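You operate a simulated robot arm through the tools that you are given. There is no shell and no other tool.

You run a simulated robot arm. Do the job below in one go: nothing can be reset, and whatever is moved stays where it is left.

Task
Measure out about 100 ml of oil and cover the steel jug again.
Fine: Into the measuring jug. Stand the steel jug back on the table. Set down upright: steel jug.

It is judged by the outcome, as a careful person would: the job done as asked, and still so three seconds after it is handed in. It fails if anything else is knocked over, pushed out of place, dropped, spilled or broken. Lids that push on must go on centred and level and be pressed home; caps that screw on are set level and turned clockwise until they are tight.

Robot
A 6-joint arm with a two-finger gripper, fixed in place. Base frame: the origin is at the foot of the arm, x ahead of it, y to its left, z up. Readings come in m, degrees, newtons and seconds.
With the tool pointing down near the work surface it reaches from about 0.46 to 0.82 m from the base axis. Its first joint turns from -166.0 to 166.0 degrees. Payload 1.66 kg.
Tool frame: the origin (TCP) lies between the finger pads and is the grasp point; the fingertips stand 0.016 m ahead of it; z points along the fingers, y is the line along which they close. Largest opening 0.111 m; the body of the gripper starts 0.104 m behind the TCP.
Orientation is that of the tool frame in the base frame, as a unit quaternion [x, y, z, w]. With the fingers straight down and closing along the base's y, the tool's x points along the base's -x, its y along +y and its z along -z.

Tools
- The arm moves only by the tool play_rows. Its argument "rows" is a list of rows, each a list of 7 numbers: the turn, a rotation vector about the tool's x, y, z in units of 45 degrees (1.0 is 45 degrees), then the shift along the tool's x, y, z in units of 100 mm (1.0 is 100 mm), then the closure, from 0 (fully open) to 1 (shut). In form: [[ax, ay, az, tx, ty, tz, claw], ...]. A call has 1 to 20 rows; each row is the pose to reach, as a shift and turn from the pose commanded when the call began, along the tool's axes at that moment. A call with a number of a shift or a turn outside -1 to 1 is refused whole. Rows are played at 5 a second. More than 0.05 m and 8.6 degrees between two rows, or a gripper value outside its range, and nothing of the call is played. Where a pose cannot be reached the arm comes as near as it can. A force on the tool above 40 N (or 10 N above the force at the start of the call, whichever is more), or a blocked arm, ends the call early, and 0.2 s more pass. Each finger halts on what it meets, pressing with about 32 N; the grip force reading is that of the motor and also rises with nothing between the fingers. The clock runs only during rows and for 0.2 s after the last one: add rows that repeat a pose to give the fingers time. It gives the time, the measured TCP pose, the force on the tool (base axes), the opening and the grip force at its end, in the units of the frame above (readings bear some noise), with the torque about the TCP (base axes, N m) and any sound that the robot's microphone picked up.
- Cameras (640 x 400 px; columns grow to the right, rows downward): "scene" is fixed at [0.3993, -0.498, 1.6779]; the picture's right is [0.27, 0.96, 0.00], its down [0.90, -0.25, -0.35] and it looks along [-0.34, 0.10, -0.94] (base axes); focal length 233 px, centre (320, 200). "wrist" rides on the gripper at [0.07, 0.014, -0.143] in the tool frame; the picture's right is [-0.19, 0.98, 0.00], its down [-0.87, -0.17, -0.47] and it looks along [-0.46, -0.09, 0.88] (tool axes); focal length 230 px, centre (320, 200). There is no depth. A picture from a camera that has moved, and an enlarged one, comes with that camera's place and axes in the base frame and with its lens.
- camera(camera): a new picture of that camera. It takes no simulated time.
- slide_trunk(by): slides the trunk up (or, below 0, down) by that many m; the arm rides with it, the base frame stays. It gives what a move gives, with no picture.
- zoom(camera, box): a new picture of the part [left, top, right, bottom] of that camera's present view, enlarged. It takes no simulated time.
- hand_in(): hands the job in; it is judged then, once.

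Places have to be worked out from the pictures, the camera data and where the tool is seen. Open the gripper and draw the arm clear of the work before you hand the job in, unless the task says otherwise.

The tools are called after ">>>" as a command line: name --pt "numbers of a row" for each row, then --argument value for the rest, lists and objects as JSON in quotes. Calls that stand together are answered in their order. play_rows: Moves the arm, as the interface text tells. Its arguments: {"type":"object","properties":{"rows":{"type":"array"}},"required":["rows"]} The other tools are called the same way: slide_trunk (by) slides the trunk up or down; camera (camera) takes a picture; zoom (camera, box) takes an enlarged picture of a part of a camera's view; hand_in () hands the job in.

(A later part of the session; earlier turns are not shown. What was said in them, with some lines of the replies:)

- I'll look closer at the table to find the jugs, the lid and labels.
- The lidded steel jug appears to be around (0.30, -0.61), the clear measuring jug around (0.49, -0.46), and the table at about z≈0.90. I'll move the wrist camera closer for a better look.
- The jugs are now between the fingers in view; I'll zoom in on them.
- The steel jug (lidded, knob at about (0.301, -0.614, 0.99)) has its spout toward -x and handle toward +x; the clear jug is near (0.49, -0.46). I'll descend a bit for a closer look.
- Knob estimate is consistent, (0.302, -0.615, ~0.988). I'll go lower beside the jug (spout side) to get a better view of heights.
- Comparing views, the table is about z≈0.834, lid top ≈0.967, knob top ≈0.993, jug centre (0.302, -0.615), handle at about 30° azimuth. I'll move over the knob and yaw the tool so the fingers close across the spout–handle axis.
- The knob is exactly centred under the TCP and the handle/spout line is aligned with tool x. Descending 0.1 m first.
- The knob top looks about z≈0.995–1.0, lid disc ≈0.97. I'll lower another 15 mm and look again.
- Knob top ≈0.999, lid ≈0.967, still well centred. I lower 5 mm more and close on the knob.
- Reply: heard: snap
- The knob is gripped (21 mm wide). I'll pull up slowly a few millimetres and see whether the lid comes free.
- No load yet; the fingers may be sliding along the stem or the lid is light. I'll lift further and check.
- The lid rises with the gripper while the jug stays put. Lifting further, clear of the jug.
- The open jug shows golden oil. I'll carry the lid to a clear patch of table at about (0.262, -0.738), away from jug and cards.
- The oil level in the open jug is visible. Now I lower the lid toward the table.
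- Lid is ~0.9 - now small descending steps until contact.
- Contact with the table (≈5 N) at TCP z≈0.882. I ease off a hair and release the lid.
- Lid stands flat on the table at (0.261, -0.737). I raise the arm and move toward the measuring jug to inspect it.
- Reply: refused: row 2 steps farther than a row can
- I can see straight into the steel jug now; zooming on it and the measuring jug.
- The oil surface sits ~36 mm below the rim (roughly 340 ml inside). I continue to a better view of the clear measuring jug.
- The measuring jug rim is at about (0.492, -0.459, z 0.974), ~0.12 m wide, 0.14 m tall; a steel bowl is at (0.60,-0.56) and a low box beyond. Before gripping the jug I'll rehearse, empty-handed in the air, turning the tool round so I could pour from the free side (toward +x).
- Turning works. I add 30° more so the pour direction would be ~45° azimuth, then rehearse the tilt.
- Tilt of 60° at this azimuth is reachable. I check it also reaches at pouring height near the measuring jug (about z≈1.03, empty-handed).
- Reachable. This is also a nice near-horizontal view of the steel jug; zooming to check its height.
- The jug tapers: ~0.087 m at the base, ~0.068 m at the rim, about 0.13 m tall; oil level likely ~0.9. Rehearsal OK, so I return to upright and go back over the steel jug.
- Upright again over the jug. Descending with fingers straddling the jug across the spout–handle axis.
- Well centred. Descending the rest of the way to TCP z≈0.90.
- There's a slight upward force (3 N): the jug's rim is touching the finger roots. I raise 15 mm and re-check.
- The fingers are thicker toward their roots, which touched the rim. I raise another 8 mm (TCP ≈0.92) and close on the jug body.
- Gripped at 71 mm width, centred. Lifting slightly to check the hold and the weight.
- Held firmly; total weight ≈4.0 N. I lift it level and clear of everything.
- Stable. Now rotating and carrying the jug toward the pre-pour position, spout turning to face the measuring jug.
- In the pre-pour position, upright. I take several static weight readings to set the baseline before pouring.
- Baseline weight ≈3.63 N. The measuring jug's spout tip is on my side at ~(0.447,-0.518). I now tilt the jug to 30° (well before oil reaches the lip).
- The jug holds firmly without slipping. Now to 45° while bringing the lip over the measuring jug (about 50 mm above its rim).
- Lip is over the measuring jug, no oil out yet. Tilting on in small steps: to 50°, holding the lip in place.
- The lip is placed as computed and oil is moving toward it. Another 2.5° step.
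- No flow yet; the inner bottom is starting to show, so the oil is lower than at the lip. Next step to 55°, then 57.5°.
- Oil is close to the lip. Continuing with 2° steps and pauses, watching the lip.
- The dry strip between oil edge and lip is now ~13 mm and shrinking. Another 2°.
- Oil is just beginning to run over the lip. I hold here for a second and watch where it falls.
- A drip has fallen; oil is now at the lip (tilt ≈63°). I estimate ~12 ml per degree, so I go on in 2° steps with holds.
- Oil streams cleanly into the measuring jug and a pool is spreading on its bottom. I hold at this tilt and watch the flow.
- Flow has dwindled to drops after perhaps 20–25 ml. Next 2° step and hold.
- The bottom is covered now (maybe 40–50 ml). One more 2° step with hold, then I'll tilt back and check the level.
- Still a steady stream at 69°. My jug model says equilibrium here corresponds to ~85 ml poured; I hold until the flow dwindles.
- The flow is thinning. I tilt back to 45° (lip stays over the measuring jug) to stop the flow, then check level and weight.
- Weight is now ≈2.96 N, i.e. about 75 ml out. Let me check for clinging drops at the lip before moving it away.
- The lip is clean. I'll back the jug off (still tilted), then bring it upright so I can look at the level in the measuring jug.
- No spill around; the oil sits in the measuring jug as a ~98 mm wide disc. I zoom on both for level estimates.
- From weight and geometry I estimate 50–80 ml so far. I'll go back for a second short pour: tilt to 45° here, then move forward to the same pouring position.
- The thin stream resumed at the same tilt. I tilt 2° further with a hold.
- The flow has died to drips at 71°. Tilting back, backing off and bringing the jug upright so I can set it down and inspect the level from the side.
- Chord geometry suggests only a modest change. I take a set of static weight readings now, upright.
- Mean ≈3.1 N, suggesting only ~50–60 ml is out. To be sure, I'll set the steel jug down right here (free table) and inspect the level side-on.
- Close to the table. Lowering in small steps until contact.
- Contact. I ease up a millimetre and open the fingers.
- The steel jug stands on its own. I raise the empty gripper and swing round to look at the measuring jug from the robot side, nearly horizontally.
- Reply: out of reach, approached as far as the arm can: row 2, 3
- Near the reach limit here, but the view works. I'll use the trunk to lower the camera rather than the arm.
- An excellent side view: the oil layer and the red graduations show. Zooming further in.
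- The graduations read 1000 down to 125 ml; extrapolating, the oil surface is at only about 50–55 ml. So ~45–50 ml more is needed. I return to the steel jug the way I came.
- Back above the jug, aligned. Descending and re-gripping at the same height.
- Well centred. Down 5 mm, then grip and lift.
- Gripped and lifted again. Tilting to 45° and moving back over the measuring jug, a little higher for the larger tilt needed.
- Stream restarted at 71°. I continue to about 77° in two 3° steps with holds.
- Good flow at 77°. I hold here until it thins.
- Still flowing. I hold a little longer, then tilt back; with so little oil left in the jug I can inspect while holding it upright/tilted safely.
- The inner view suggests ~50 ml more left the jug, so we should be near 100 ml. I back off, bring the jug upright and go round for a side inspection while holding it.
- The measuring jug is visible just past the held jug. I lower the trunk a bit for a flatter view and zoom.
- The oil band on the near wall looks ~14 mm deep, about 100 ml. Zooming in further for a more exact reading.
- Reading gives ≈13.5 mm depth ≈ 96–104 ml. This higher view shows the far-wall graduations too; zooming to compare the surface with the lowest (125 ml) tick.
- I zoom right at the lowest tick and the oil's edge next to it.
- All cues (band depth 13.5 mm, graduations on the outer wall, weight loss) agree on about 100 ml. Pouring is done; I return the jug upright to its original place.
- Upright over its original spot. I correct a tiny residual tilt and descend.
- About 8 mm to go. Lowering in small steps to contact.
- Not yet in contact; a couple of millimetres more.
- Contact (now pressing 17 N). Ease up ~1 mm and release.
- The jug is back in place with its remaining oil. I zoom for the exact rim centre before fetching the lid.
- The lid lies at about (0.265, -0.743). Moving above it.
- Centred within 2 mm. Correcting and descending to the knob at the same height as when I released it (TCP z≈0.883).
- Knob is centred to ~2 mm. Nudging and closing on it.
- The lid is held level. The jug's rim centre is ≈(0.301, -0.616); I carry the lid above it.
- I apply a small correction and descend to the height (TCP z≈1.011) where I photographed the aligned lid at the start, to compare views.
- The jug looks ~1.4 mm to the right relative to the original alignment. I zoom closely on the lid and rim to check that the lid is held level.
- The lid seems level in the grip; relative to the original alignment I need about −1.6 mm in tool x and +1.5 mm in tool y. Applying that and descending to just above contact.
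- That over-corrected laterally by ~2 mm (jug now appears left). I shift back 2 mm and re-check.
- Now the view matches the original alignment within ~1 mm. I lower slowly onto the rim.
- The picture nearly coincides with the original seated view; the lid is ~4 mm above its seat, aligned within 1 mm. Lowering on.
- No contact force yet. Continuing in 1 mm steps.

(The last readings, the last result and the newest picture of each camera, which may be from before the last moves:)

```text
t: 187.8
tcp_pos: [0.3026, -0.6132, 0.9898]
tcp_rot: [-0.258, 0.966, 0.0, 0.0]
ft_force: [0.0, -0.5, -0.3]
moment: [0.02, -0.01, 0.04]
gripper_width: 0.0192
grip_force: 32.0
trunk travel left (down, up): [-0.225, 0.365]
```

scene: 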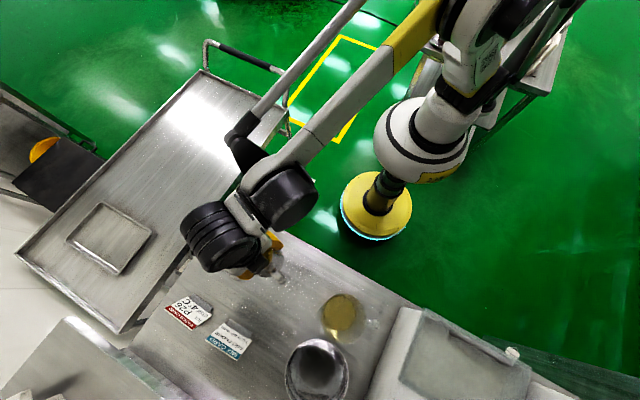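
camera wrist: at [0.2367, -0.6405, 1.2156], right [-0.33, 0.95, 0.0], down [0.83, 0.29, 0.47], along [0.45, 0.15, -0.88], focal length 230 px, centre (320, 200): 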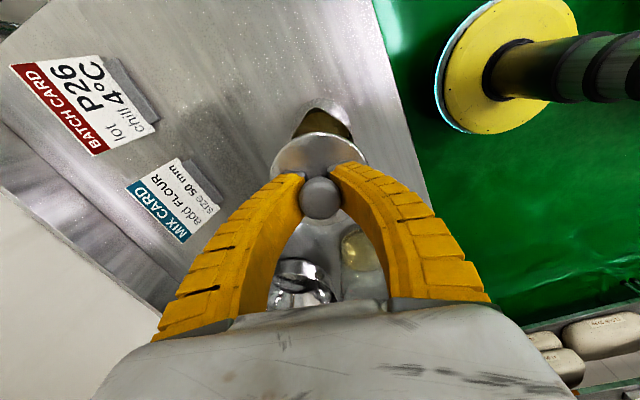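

Still free. Continuing down gently.

>>> play_rows --pt "0 0 0 0 0 0.01 1" --pt "0 0 0 0 0 0.01 1"

>>> play_rows --pt "0 0 0 0 0 0.01 1" --pt "0 0 0 0 0 0.01 1"

>>> zoom --camera "wrist" --box '[220, 80, 420, 230]'

>>> zoom --camera "scene" --box '[265, 255, 301, 285]'

```text
t: 188.4
tcp_pos: [0.3014, -0.6147, 0.9883]
tcp_rot: [-0.259, 0.966, 0.0, 0.0]
ft_force: [0.4, 0.1, -0.2]
moment: [0.01, 0.02, 0.0]
gripper_width: 0.0196
grip_force: 31.9
trunk travel left (down, up): [-0.225, 0.365]
```

```text
t: 189.0
tcp_pos: [0.3014, -0.6141, 0.9864]
tcp_rot: [-0.259, 0.966, 0.0, 0.0]
ft_force: [-0.2, 0.1, -0.2]
moment: [-0.03, 0.01, -0.02]
gripper_width: 0.0194
grip_force: 32.1
trunk travel left (down, up): [-0.225, 0.365]
```

```text
2.67 times, centred on (320, 155) of wrist
camera zoom: at [0.2335, -0.637, 1.1309], right [-0.33, 0.95, 0.0], down [0.83, 0.29, 0.47], along [0.45, 0.15, -0.88], focal length 614 px, centre (320, 320)
```

zoom: 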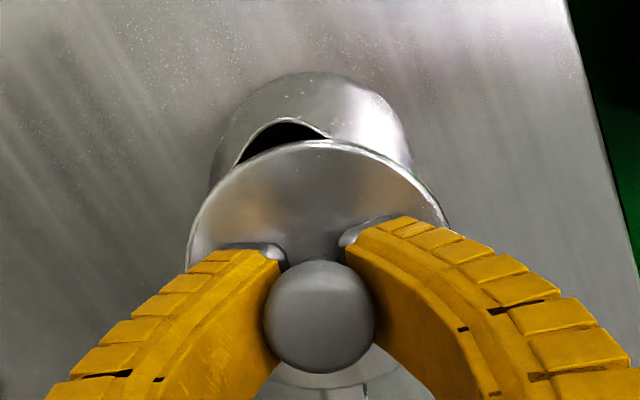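

```text
13.33 times, centred on (283, 270) of scene
camera zoom: at [0.3993, -0.498, 1.6779], right [0.27, 0.96, 0.0], down [0.9, -0.25, -0.35], along [-0.34, 0.1, -0.94], focal length 3106 px, centre (813, -733)
```

zoom: 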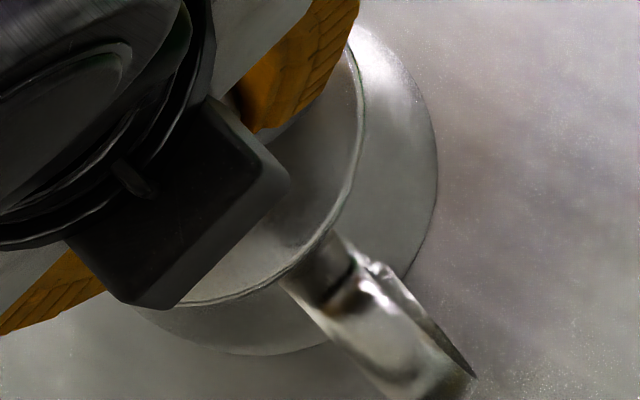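

The arm jitters about ±1.5 mm; compared with the original seated lid in the scene view, I need ~2.7 mm toward +x. Correcting at this height and re-checking.

>>> play_rows --pt "0 0 0 -0.01 -0.01 -0.01 1" --pt "0 0 0 -0.019 -0.019 -0.01 1" --pt "0 0 0 -0.019 -0.019 0 1" --pt "0 0 0 -0.019 -0.019 0 1" --pt "0 0 0 -0.019 -0.019 0 1"

>>> zoom --camera "wrist" --box '[220, 80, 420, 230]'

>>> zoom --camera "scene" --box '[250, 240, 310, 300]'

```text
t: 190.2
tcp_pos: [0.3027, -0.6154, 0.988]
tcp_rot: [-0.259, 0.966, -0.001, 0.0]
ft_force: [-0.9, -6.6, 13.1]
moment: [-0.11, 0.04, 0.03]
gripper_width: 0.0199
grip_force: 31.5
trunk travel left (down, up): [-0.225, 0.365]
heard: snap
```

```text
2.67 times, centred on (320, 155) of wrist
camera zoom: at [0.2351, -0.6378, 1.131], right [-0.33, 0.95, 0.0], down [0.83, 0.29, 0.47], along [0.45, 0.15, -0.88], focal length 614 px, centre (320, 320)
```

zoom: 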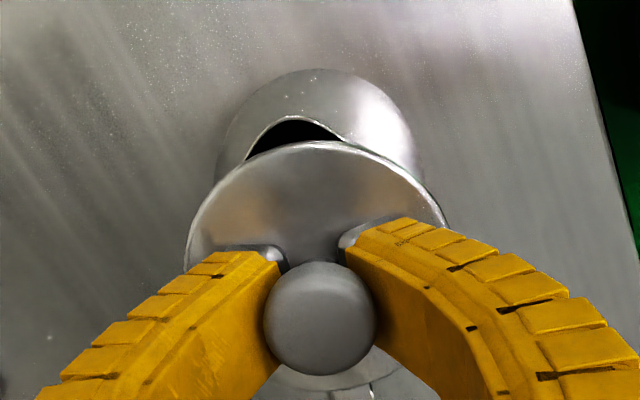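

```text
6.67 times, centred on (280, 270) of scene
camera zoom: at [0.3993, -0.498, 1.6779], right [0.27, 0.96, 0.0], down [0.9, -0.25, -0.35], along [-0.34, 0.1, -0.94], focal length 1553 px, centre (587, -267)
```

zoom: 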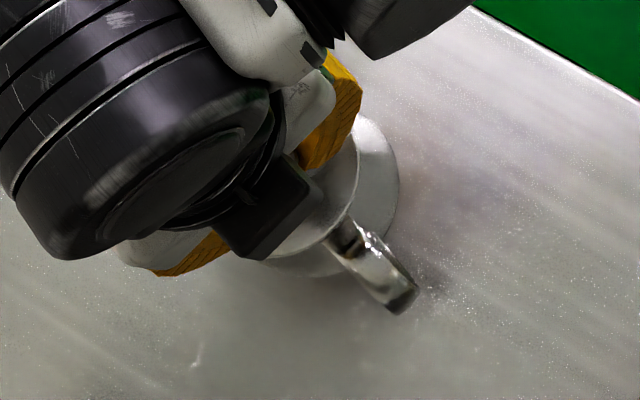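

A "snap" was heard with 13 N vertical contact, and the scene view coincides with the original seated lid. I press down gently to make sure it is home.

>>> play_rows --pt "0 0 0 0 0 0.008 1" --pt "0 0 0 0 0 0.015 1" --pt "0 0 0 0 0 0.015 1"

>>> zoom --camera "wrist" --box '[220, 80, 420, 230]'

>>> zoom --camera "scene" --box '[265, 255, 301, 285]'

```text
t: 191.0
tcp_pos: [0.3037, -0.6139, 0.9875]
tcp_rot: [-0.259, 0.966, -0.001, 0.0]
ft_force: [-1.9, -8.3, 19.1]
moment: [-0.17, 0.09, 0.03]
gripper_width: 0.0197
grip_force: 32.2
trunk travel left (down, up): [-0.225, 0.365]
```

```text
2.67 times, centred on (320, 155) of wrist
camera zoom: at [0.235, -0.6369, 1.1304], right [-0.33, 0.95, 0.0], down [0.83, 0.29, 0.47], along [0.45, 0.15, -0.88], focal length 614 px, centre (320, 320)
```

zoom: 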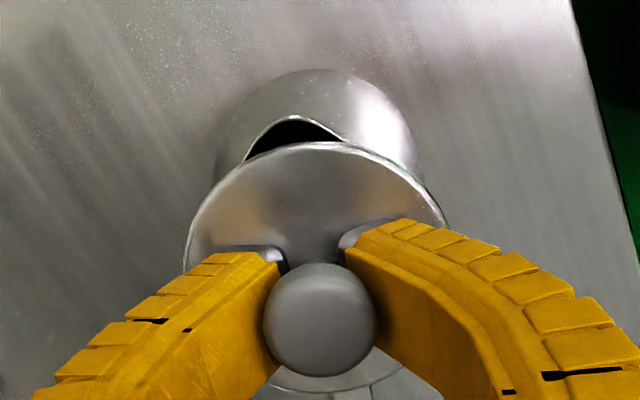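

```text
13.33 times, centred on (283, 270) of scene
camera zoom: at [0.3993, -0.498, 1.6779], right [0.27, 0.96, 0.0], down [0.9, -0.25, -0.35], along [-0.34, 0.1, -0.94], focal length 3106 px, centre (813, -733)
```

zoom: 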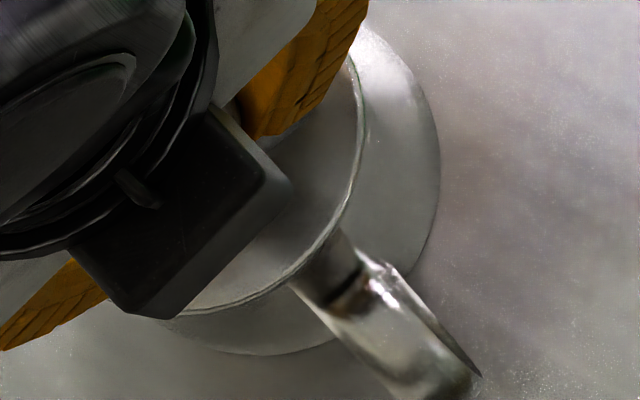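

Lid sits flush. I ease off and open the fingers.

>>> play_rows --pt "0 0 0 0 0 -0.012 1" --pt "0 0 0 0 0 -0.012 0.8" --pt "0 0 0 0 0 -0.012 0.6" --pt "0 0 0 0 0 -0.012 0.3" --pt "0 0 0 0 0 -0.012 0" --pt "0 0 0 0 0 -0.012 0"

>>> play_rows --pt "0 0 0 0 0 -0.2 0" --pt "0 0 0 0 0 -0.4 0" --pt "0 0 0 0 0 -0.6 0" --pt "0 0 0 0 0 -0.6 0"

>>> camera --camera "wrist"

>>> zoom --camera "wrist" --box '[270, 90, 370, 190]'

>>> zoom --camera "scene" --box '[250, 240, 310, 300]'

```text
t: 192.4
tcp_pos: [0.304, -0.614, 0.9869]
tcp_rot: [-0.259, 0.966, 0.0, 0.0]
ft_force: [0.9, -0.7, 0.4]
moment: [0.01, 0.0, 0.01]
gripper_width: 0.1109
grip_force: 0.0
trunk travel left (down, up): [-0.225, 0.365]
```

```text
t: 193.4
tcp_pos: [0.3053, -0.6154, 1.0494]
tcp_rot: [-0.259, 0.966, 0.0, 0.0]
ft_force: [-0.3, -0.2, -0.1]
moment: [0.0, 0.03, 0.0]
gripper_width: 0.1108
grip_force: 0.1
trunk travel left (down, up): [-0.225, 0.365]
```

```text
taken
camera wrist: at [0.2364, -0.6378, 1.1932], right [-0.33, 0.95, 0.0], down [0.83, 0.29, 0.47], along [0.45, 0.15, -0.88], focal length 230 px, centre (320, 200)
```

wrist: 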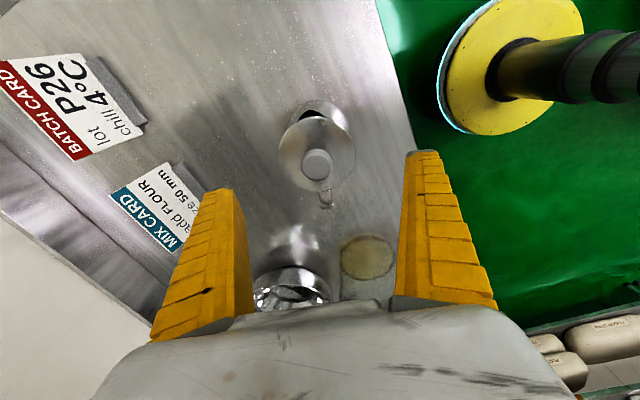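

```text
4.00 times, centred on (320, 140) of wrist
camera zoom: at [0.2364, -0.6378, 1.1932], right [-0.33, 0.95, 0.0], down [0.83, 0.29, 0.47], along [0.45, 0.15, -0.88], focal length 920 px, centre (320, 440)
```

zoom: 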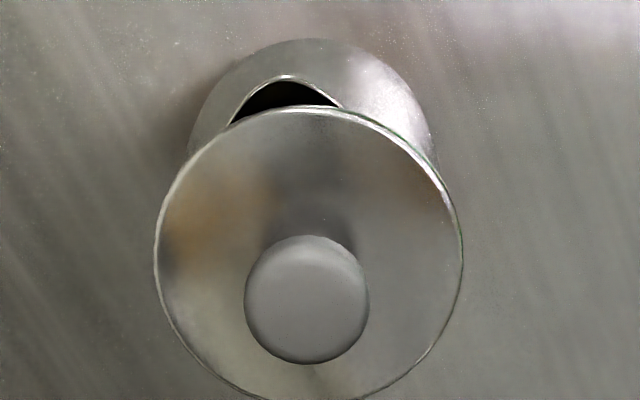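

```text
6.67 times, centred on (280, 270) of scene
camera zoom: at [0.3993, -0.498, 1.6779], right [0.27, 0.96, 0.0], down [0.9, -0.25, -0.35], along [-0.34, 0.1, -0.94], focal length 1553 px, centre (587, -267)
```

zoom: 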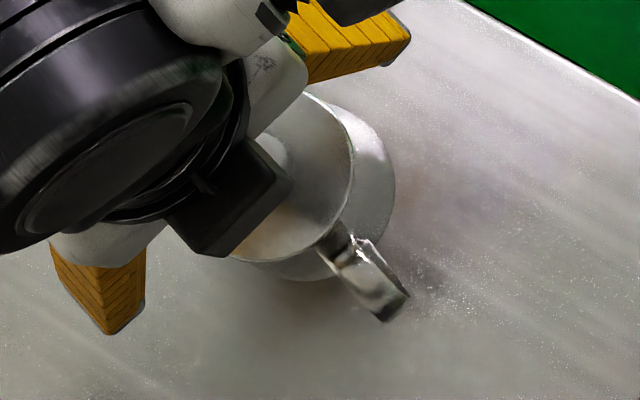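

The lid is on, symmetric over the rim. Now I'll close the fingers and press on the knob from above to make sure it's home.

>>> play_rows --pt "0 0 0 0.02 -0.008 0 0.3" --pt "0 0 0 0.038 -0.017 0 0.6" --pt "0 0 0 0.038 -0.017 0 1" --pt "0 0 0 0.038 -0.017 0 1" --pt "0 0 0 0.038 -0.017 0 1" --pt "0 0 0 0.038 -0.017 0 1"

>>> camera --camera "wrist"

>>> play_rows --pt "0 0 0 0 0 0.1 1" --pt "0 0 0 0 0 0.2 1" --pt "0 0 0 0 0 0.28 1" --pt "0 0 0 0 0 0.28 1"

>>> zoom --camera "wrist" --box '[240, 80, 400, 240]'

```text
t: 194.8
tcp_pos: [0.3014, -0.6185, 1.0473]
tcp_rot: [-0.259, 0.966, -0.001, 0.0]
ft_force: [-1.1, 0.2, 0.1]
moment: [0.0, 0.01, -0.02]
gripper_width: 0.0
grip_force: 28.8
trunk travel left (down, up): [-0.225, 0.365]
```

```text
taken
camera wrist: at [0.2334, -0.6413, 1.191], right [-0.33, 0.95, 0.0], down [0.83, 0.29, 0.47], along [0.45, 0.15, -0.88], focal length 230 px, centre (320, 200)
```

wrist: 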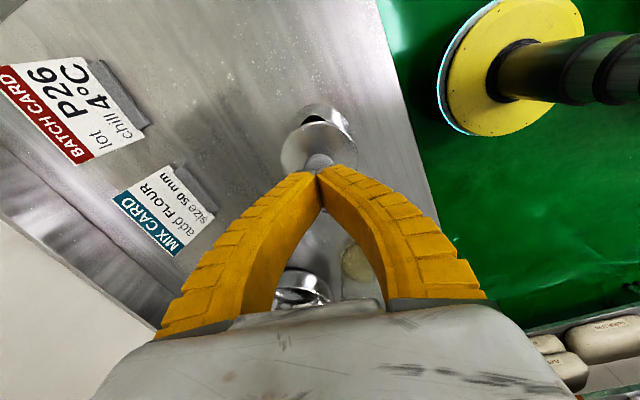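

```text
t: 195.8
tcp_pos: [0.3021, -0.618, 1.0181]
tcp_rot: [-0.259, 0.966, 0.0, 0.0]
ft_force: [0.0, -0.1, 0.5]
moment: [0.01, -0.02, -0.02]
gripper_width: 0.0
grip_force: 28.6
trunk travel left (down, up): [-0.225, 0.365]
```

```text
2.50 times, centred on (320, 160) of wrist
camera zoom: at [0.2336, -0.6416, 1.1622], right [-0.33, 0.95, 0.0], down [0.83, 0.29, 0.47], along [0.45, 0.15, -0.88], focal length 575 px, centre (320, 300)
```

zoom: 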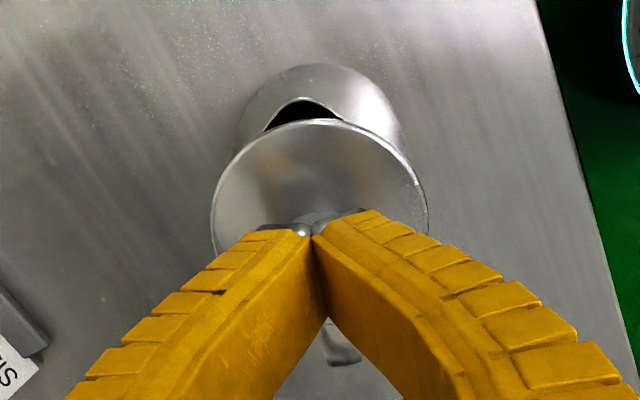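

Fingertips are just above the knob, centred. Pressing down in small steps.

>>> play_rows --pt "0 0 0 0 0 0.01 1" --pt "0 0 0 0 0 0.02 1" --pt "0 0 0 0 0 0.03 1" --pt "0 0 0 0 0 0.03 1"

>>> play_rows --pt "0 0 0 0 0 0.01 1" --pt "0 0 0 0 0 0.01 1"

>>> play_rows --pt "0 0 0 0 0 0.01 1" --pt "0 0 0 0 0 0.01 1"

```text
t: 196.8
tcp_pos: [0.3016, -0.6201, 1.0153]
tcp_rot: [-0.259, 0.966, -0.001, 0.0]
ft_force: [1.6, -0.8, 5.6]
moment: [-0.05, 0.01, 0.01]
gripper_width: 0.0059
grip_force: 28.7
trunk travel left (down, up): [-0.225, 0.365]
```

```text
t: 197.4
tcp_pos: [0.3006, -0.6187, 1.0149]
tcp_rot: [-0.259, 0.966, -0.001, 0.001]
ft_force: [3.7, -1.6, 10.3]
moment: [0.01, -0.02, -0.01]
gripper_width: 0.0059
grip_force: 28.3
trunk travel left (down, up): [-0.225, 0.365]
```

```text
t: 198.0
tcp_pos: [0.2995, -0.6184, 1.0142]
tcp_rot: [-0.258, 0.966, -0.001, -0.001]
ft_force: [4.7, -0.6, 13.2]
moment: [0.01, -0.04, 0.01]
gripper_width: 0.0062
grip_force: 29.5
trunk travel left (down, up): [-0.225, 0.365]
```

13 N with the knob top at ≈0.998, same as originally. A bit more pressure.

>>> play_rows --pt "0 0 0 0 0 0.012 1" --pt "0 0 0 0 0 0.024 1" --pt "0 0 0 0 0 0.024 1"

>>> zoom --camera "scene" --box '[250, 240, 310, 300]'

```text
t: 198.8
tcp_pos: [0.2999, -0.6183, 1.0122]
tcp_rot: [-0.259, 0.966, 0.0, 0.001]
ft_force: [4.8, -1.4, 15.8]
moment: [-0.02, -0.07, -0.01]
gripper_width: 0.0056
grip_force: 28.5
trunk travel left (down, up): [-0.225, 0.365]
```

```text
6.67 times, centred on (280, 270) of scene
camera zoom: at [0.3993, -0.498, 1.6779], right [0.27, 0.96, 0.0], down [0.9, -0.25, -0.35], along [-0.34, 0.1, -0.94], focal length 1553 px, centre (587, -267)
```

zoom: 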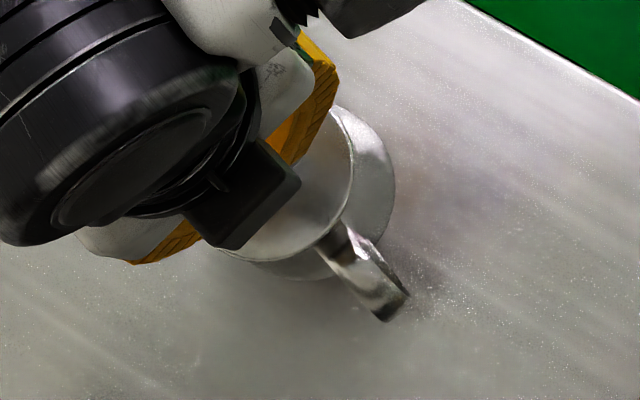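

16 N applied, nothing shifted. Lifting off and inspecting the lid.

>>> play_rows --pt "0 0 0 0 0 -0.1 1" --pt "0 0 0 0 0 -0.3 1" --pt "0 0 0 0 0 -0.6 1" --pt "0 0 0 0 0 -1 1"

>>> play_rows --pt "0 0 0 0.4 0 0 0.5" --pt "0 0 0 0.8 0 0 0" --pt "0 0 0 0.8 0 0 0"

>>> camera --camera "wrist"

>>> zoom --camera "wrist" --box '[250, 80, 390, 240]'

>>> zoom --camera "scene" --box '[250, 240, 310, 300]'

```text
t: 199.8
tcp_pos: [0.2991, -0.6193, 1.1108]
tcp_rot: [-0.259, 0.966, -0.001, 0.001]
ft_force: [0.0, 0.1, 0.2]
moment: [0.0, -0.01, 0.01]
gripper_width: 0.0002
grip_force: 28.5
trunk travel left (down, up): [-0.225, 0.365]
```

```text
t: 200.6
tcp_pos: [0.2298, -0.6601, 1.1131]
tcp_rot: [-0.259, 0.966, 0.0, 0.0]
ft_force: [0.2, 0.1, -0.1]
moment: [-0.03, 0.01, -0.01]
gripper_width: 0.1111
grip_force: 0.2
trunk travel left (down, up): [-0.225, 0.365]
```

```text
taken
camera wrist: at [0.1624, -0.6827, 1.258], right [-0.33, 0.94, 0.0], down [0.83, 0.29, 0.47], along [0.45, 0.15, -0.88], focal length 230 px, centre (320, 200)
```

wrist: 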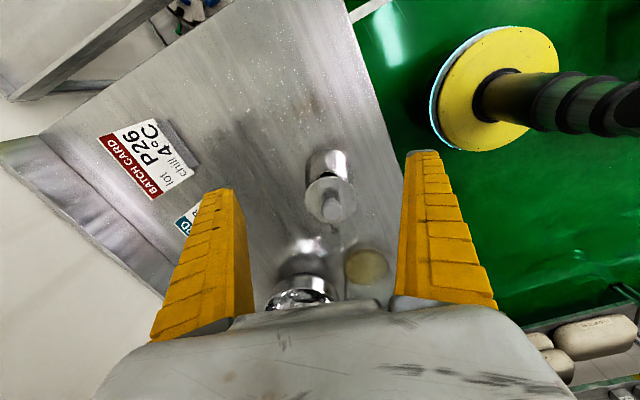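

```text
2.50 times, centred on (320, 160) of wrist
camera zoom: at [0.1624, -0.6827, 1.258], right [-0.33, 0.94, 0.0], down [0.83, 0.29, 0.47], along [0.45, 0.15, -0.88], focal length 575 px, centre (320, 300)
```

zoom: 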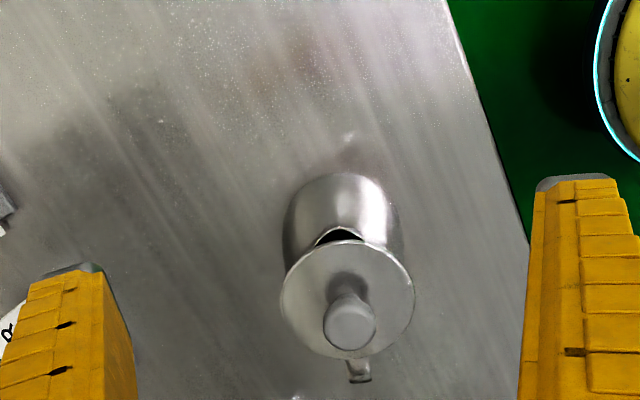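

```text
6.67 times, centred on (280, 270) of scene
camera zoom: at [0.3993, -0.498, 1.6779], right [0.27, 0.96, 0.0], down [0.9, -0.25, -0.35], along [-0.34, 0.1, -0.94], focal length 1553 px, centre (587, -267)
```

zoom: 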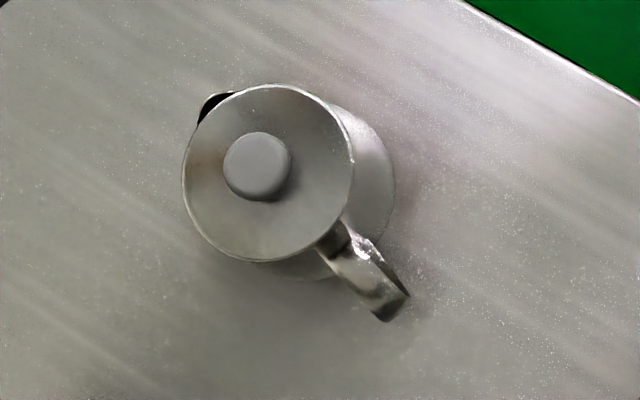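

The lid-to-jug picture matches the original exactly. Close-up on the lid edge and an overall check for spills.

>>> zoom --camera "wrist" --box '[295, 140, 365, 235]'

>>> zoom --camera "scene" --box '[264, 250, 296, 286]'

>>> zoom --camera "scene" --box '[220, 220, 400, 400]'

```text
4.21 times, centred on (330, 188) of wrist
camera zoom: at [0.1624, -0.6827, 1.258], right [-0.33, 0.94, 0.0], down [0.83, 0.29, 0.47], along [0.45, 0.15, -0.88], focal length 969 px, centre (278, 253)
```

zoom: 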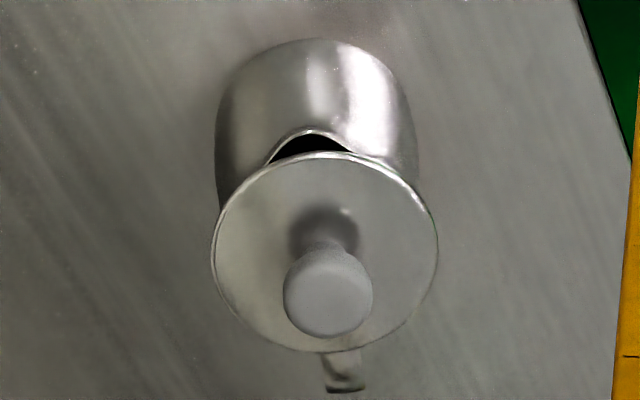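

```text
11.11 times, centred on (280, 268) of scene
camera zoom: at [0.3993, -0.498, 1.6779], right [0.27, 0.96, 0.0], down [0.9, -0.25, -0.35], along [-0.34, 0.1, -0.94], focal length 2589 px, centre (764, -556)
```

zoom: 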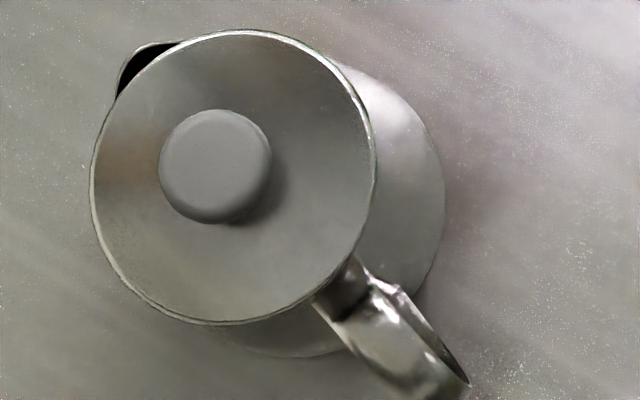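

```text
2.22 times, centred on (310, 310) of scene
camera zoom: at [0.3993, -0.498, 1.6779], right [0.27, 0.96, 0.0], down [0.9, -0.25, -0.35], along [-0.34, 0.1, -0.94], focal length 518 px, centre (342, -44)
```

zoom: 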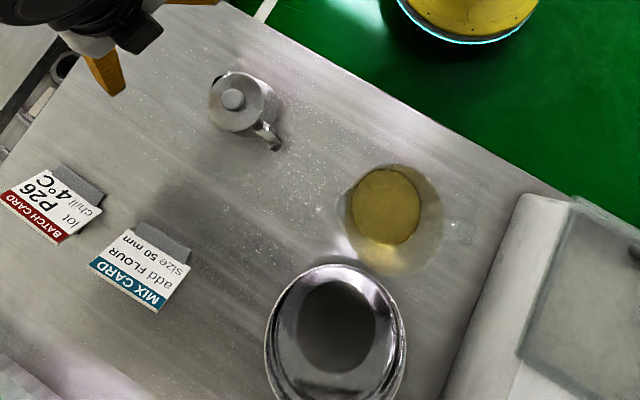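

Everything is tidy: lid on, no spills visible. As a last check I look once more at the measuring jug from the side with the empty gripper.

>>> play_rows --pt "0 0 0.15 -0.195 0.133 0 0" --pt "0 0 0.3 -0.39 0.266 0 0" --pt "0 0 0.45 -0.585 0.4 0 0" --pt "0 0 0.6 -0.78 0.531 0 0"

>>> play_rows --pt "0 0 0.15 -0.113 0.207 0 0" --pt "0 0 0.3 -0.227 0.414 0 0" --pt "0 0 0.45 -0.34 0.621 0 0" --pt "0 0 0.6 -0.454 0.828 0 0"

>>> play_rows --pt "0 0 0.15 -0.007 0.236 0 0" --pt "0 0 0.3 -0.014 0.471 0 0" --pt "0 0 0.45 -0.021 0.707 0 0" --pt "0 0 0.6 -0.029 0.943 0 0"

>>> play_rows --pt "0 0 0.03 0.1 0.213 0 0" --pt "0 0 0.06 0.2 0.426 0 0" --pt "0 0 0.089 0.3 0.64 0 0" --pt "0 0 0.089 0.403 0.853 0 0"

>>> play_rows --pt "0 -0.167 0 0 0 0 0" --pt "0 -0.333 0 0 0 0 0" --pt "0 -0.5 0 0 0 0 0" --pt "0 -0.667 0 0 0 0 0" --pt "0 -0.833 0 0 0 0 0" --pt "0 -1 0 0 0 0 0"

>>> play_rows --pt "0 -0.167 0 0 0 0 0" --pt "0 -0.333 0 0 0 0 0"

>>> slide_trunk --by -0.16

>>> camera --camera "wrist"

>>> zoom --camera "wrist" --box '[280, 105, 350, 155]'

```text
t: 201.6
tcp_pos: [0.2745, -0.5753, 1.1116]
tcp_rot: [-0.025, 1.0, 0.0, 0.0]
ft_force: [0.1, -0.1, -0.8]
moment: [-0.04, 0.01, -0.04]
gripper_width: 0.1107
grip_force: 0.0
trunk travel left (down, up): [-0.225, 0.365]
```

```text
t: 202.6
tcp_pos: [0.3147, -0.4896, 1.1124]
tcp_rot: [0.208, 0.978, -0.001, 0.001]
ft_force: [0.2, -0.1, 0.4]
moment: [-0.02, -0.01, 0.01]
gripper_width: 0.111
grip_force: 0.1
trunk travel left (down, up): [-0.225, 0.365]
```

```text
t: 203.6
tcp_pos: [0.3557, -0.4026, 1.1131]
tcp_rot: [0.431, 0.902, -0.001, 0.001]
ft_force: [-0.8, 0.4, 0.3]
moment: [-0.03, 0.01, 0.03]
gripper_width: 0.1111
grip_force: 0.1
trunk travel left (down, up): [-0.225, 0.365]
```

```text
t: 204.6
tcp_pos: [0.3966, -0.3179, 1.1104]
tcp_rot: [0.461, 0.887, -0.001, 0.001]
ft_force: [-0.2, 0.3, 0.5]
moment: [-0.01, -0.01, 0.02]
gripper_width: 0.1109
grip_force: 0.1
trunk travel left (down, up): [-0.225, 0.365]
```

```text
t: 206.0
tcp_pos: [0.3964, -0.3185, 1.1114]
tcp_rot: [0.427, 0.819, -0.177, 0.341]
ft_force: [0.0, -0.3, -0.4]
moment: [-0.01, 0.0, 0.02]
gripper_width: 0.1109
grip_force: 0.0
trunk travel left (down, up): [-0.225, 0.365]
```

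```text
t: 206.6
tcp_pos: [0.3986, -0.319, 1.1255]
tcp_rot: [0.399, 0.769, -0.23, 0.444]
ft_force: [-0.3, 0.6, -0.3]
moment: [-0.01, -0.01, 0.04]
gripper_width: 0.1108
grip_force: 0.1
out of reach, approached as far as the arm can: row 2
trunk travel left (down, up): [-0.225, 0.365]
```

```text
t: 208.4
tcp_pos: [0.3995, -0.32, 0.9646]
tcp_rot: [0.399, 0.769, -0.23, 0.443]
ft_force: [0.1, -0.2, 0.2]
moment: [-0.02, -0.01, 0.0]
gripper_width: 0.1107
grip_force: 0.1
trunk travel left (down, up): [-0.065, 0.525]
```

```text
taken
camera wrist: at [0.3194, -0.1828, 0.9775], right [0.86, 0.48, 0.16], down [-0.12, -0.12, 0.99], along [0.5, -0.87, -0.04], focal length 230 px, centre (320, 200)
```

wrist: 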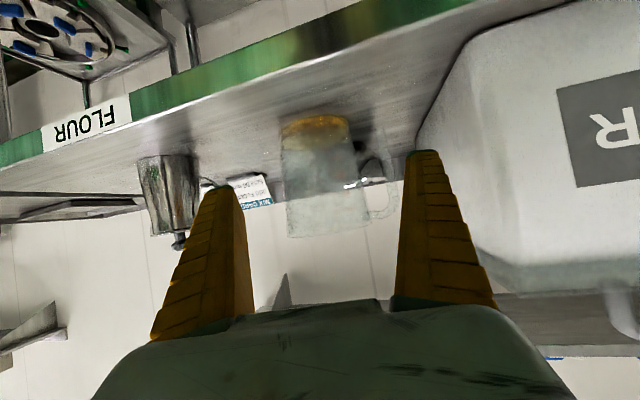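

```text
8.00 times, centred on (315, 130) of wrist
camera zoom: at [0.3194, -0.1828, 0.9775], right [0.86, 0.48, 0.16], down [-0.12, -0.12, 0.99], along [0.5, -0.87, -0.04], focal length 1841 px, centre (360, 760)
```

zoom: 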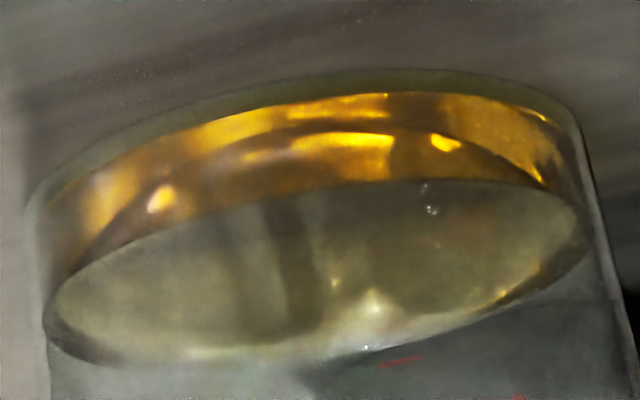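

The surface now lies just under the 125 ml tick and the band is 14 mm deep: about 95–100 ml. I raise the trunk, level the open gripper and leave it clear.

>>> slide_trunk --by 0.2

>>> play_rows --pt "0 0.167 0 0 0 0 0" --pt "0 0.333 0 0 0 0 0" --pt "0 0.5 0 0 0 0 0" --pt "0 0.667 0 0 0 0 0" --pt "0 0.833 0 0 0 0 0" --pt "0 1 0 0 0 0 0"

>>> camera --camera "scene"

>>> zoom --camera "scene" --box '[220, 220, 400, 400]'

```text
t: 210.6
tcp_pos: [0.4009, -0.3197, 1.1646]
tcp_rot: [0.4, 0.769, -0.23, 0.442]
ft_force: [0.6, 0.3, 0.5]
moment: [0.02, -0.05, -0.02]
gripper_width: 0.1108
grip_force: 0.0
trunk travel left (down, up): [-0.265, 0.325]
```

```text
t: 212.0
tcp_pos: [0.3991, -0.3204, 1.1649]
tcp_rot: [0.458, 0.88, -0.058, 0.113]
ft_force: [0.0, -1.0, 0.3]
moment: [0.01, 0.0, -0.01]
gripper_width: 0.1111
grip_force: 0.1
trunk travel left (down, up): [-0.265, 0.325]
```

```text
taken
```

scene: 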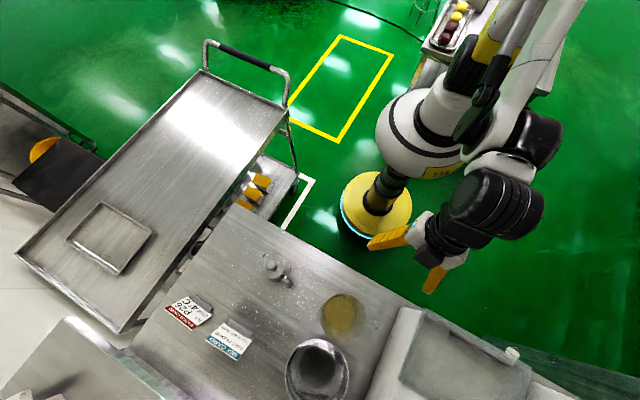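

```text
2.22 times, centred on (310, 310) of scene
camera zoom: at [0.3993, -0.498, 1.6779], right [0.27, 0.96, 0.0], down [0.9, -0.25, -0.35], along [-0.34, 0.1, -0.94], focal length 518 px, centre (342, -44)
```

zoom: 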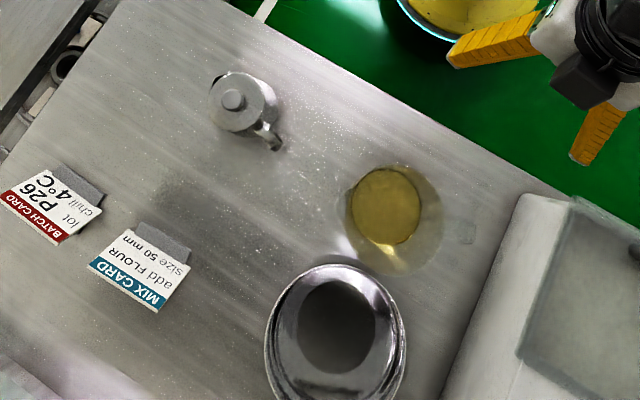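

The arm is clear and the gripper is open. The steel jug stands upright with its lid on, about 100 ml of oil is in the measuring jug, and nothing else has been disturbed, so I'm handing in.

>>> hand_in

```text
The job is handed in.
```

The measuring jug now holds about 100 ml of oil. The steel jug is back on the table, upright with its lid on. I have handed the job in; it has not reported a result.

- **Oil amount:** My readings put it at about 95–100 ml. The jug's lowest graduation is 125 ml, so I judged the amount from the oil's depth and how far it sits below that line. The force readings were too noisy to pin it down better.
- **Lid:** It went on with a snap, and I pressed it down from above with about 16 N. In the pictures it sits on the jug as it did at the start.
- **Steel jug:** It is upright within a few millimetres of where it stood.
- **Everything else:** The pictures show no spills, and nothing else looks moved or knocked over. The gripper is open and clear of the table.
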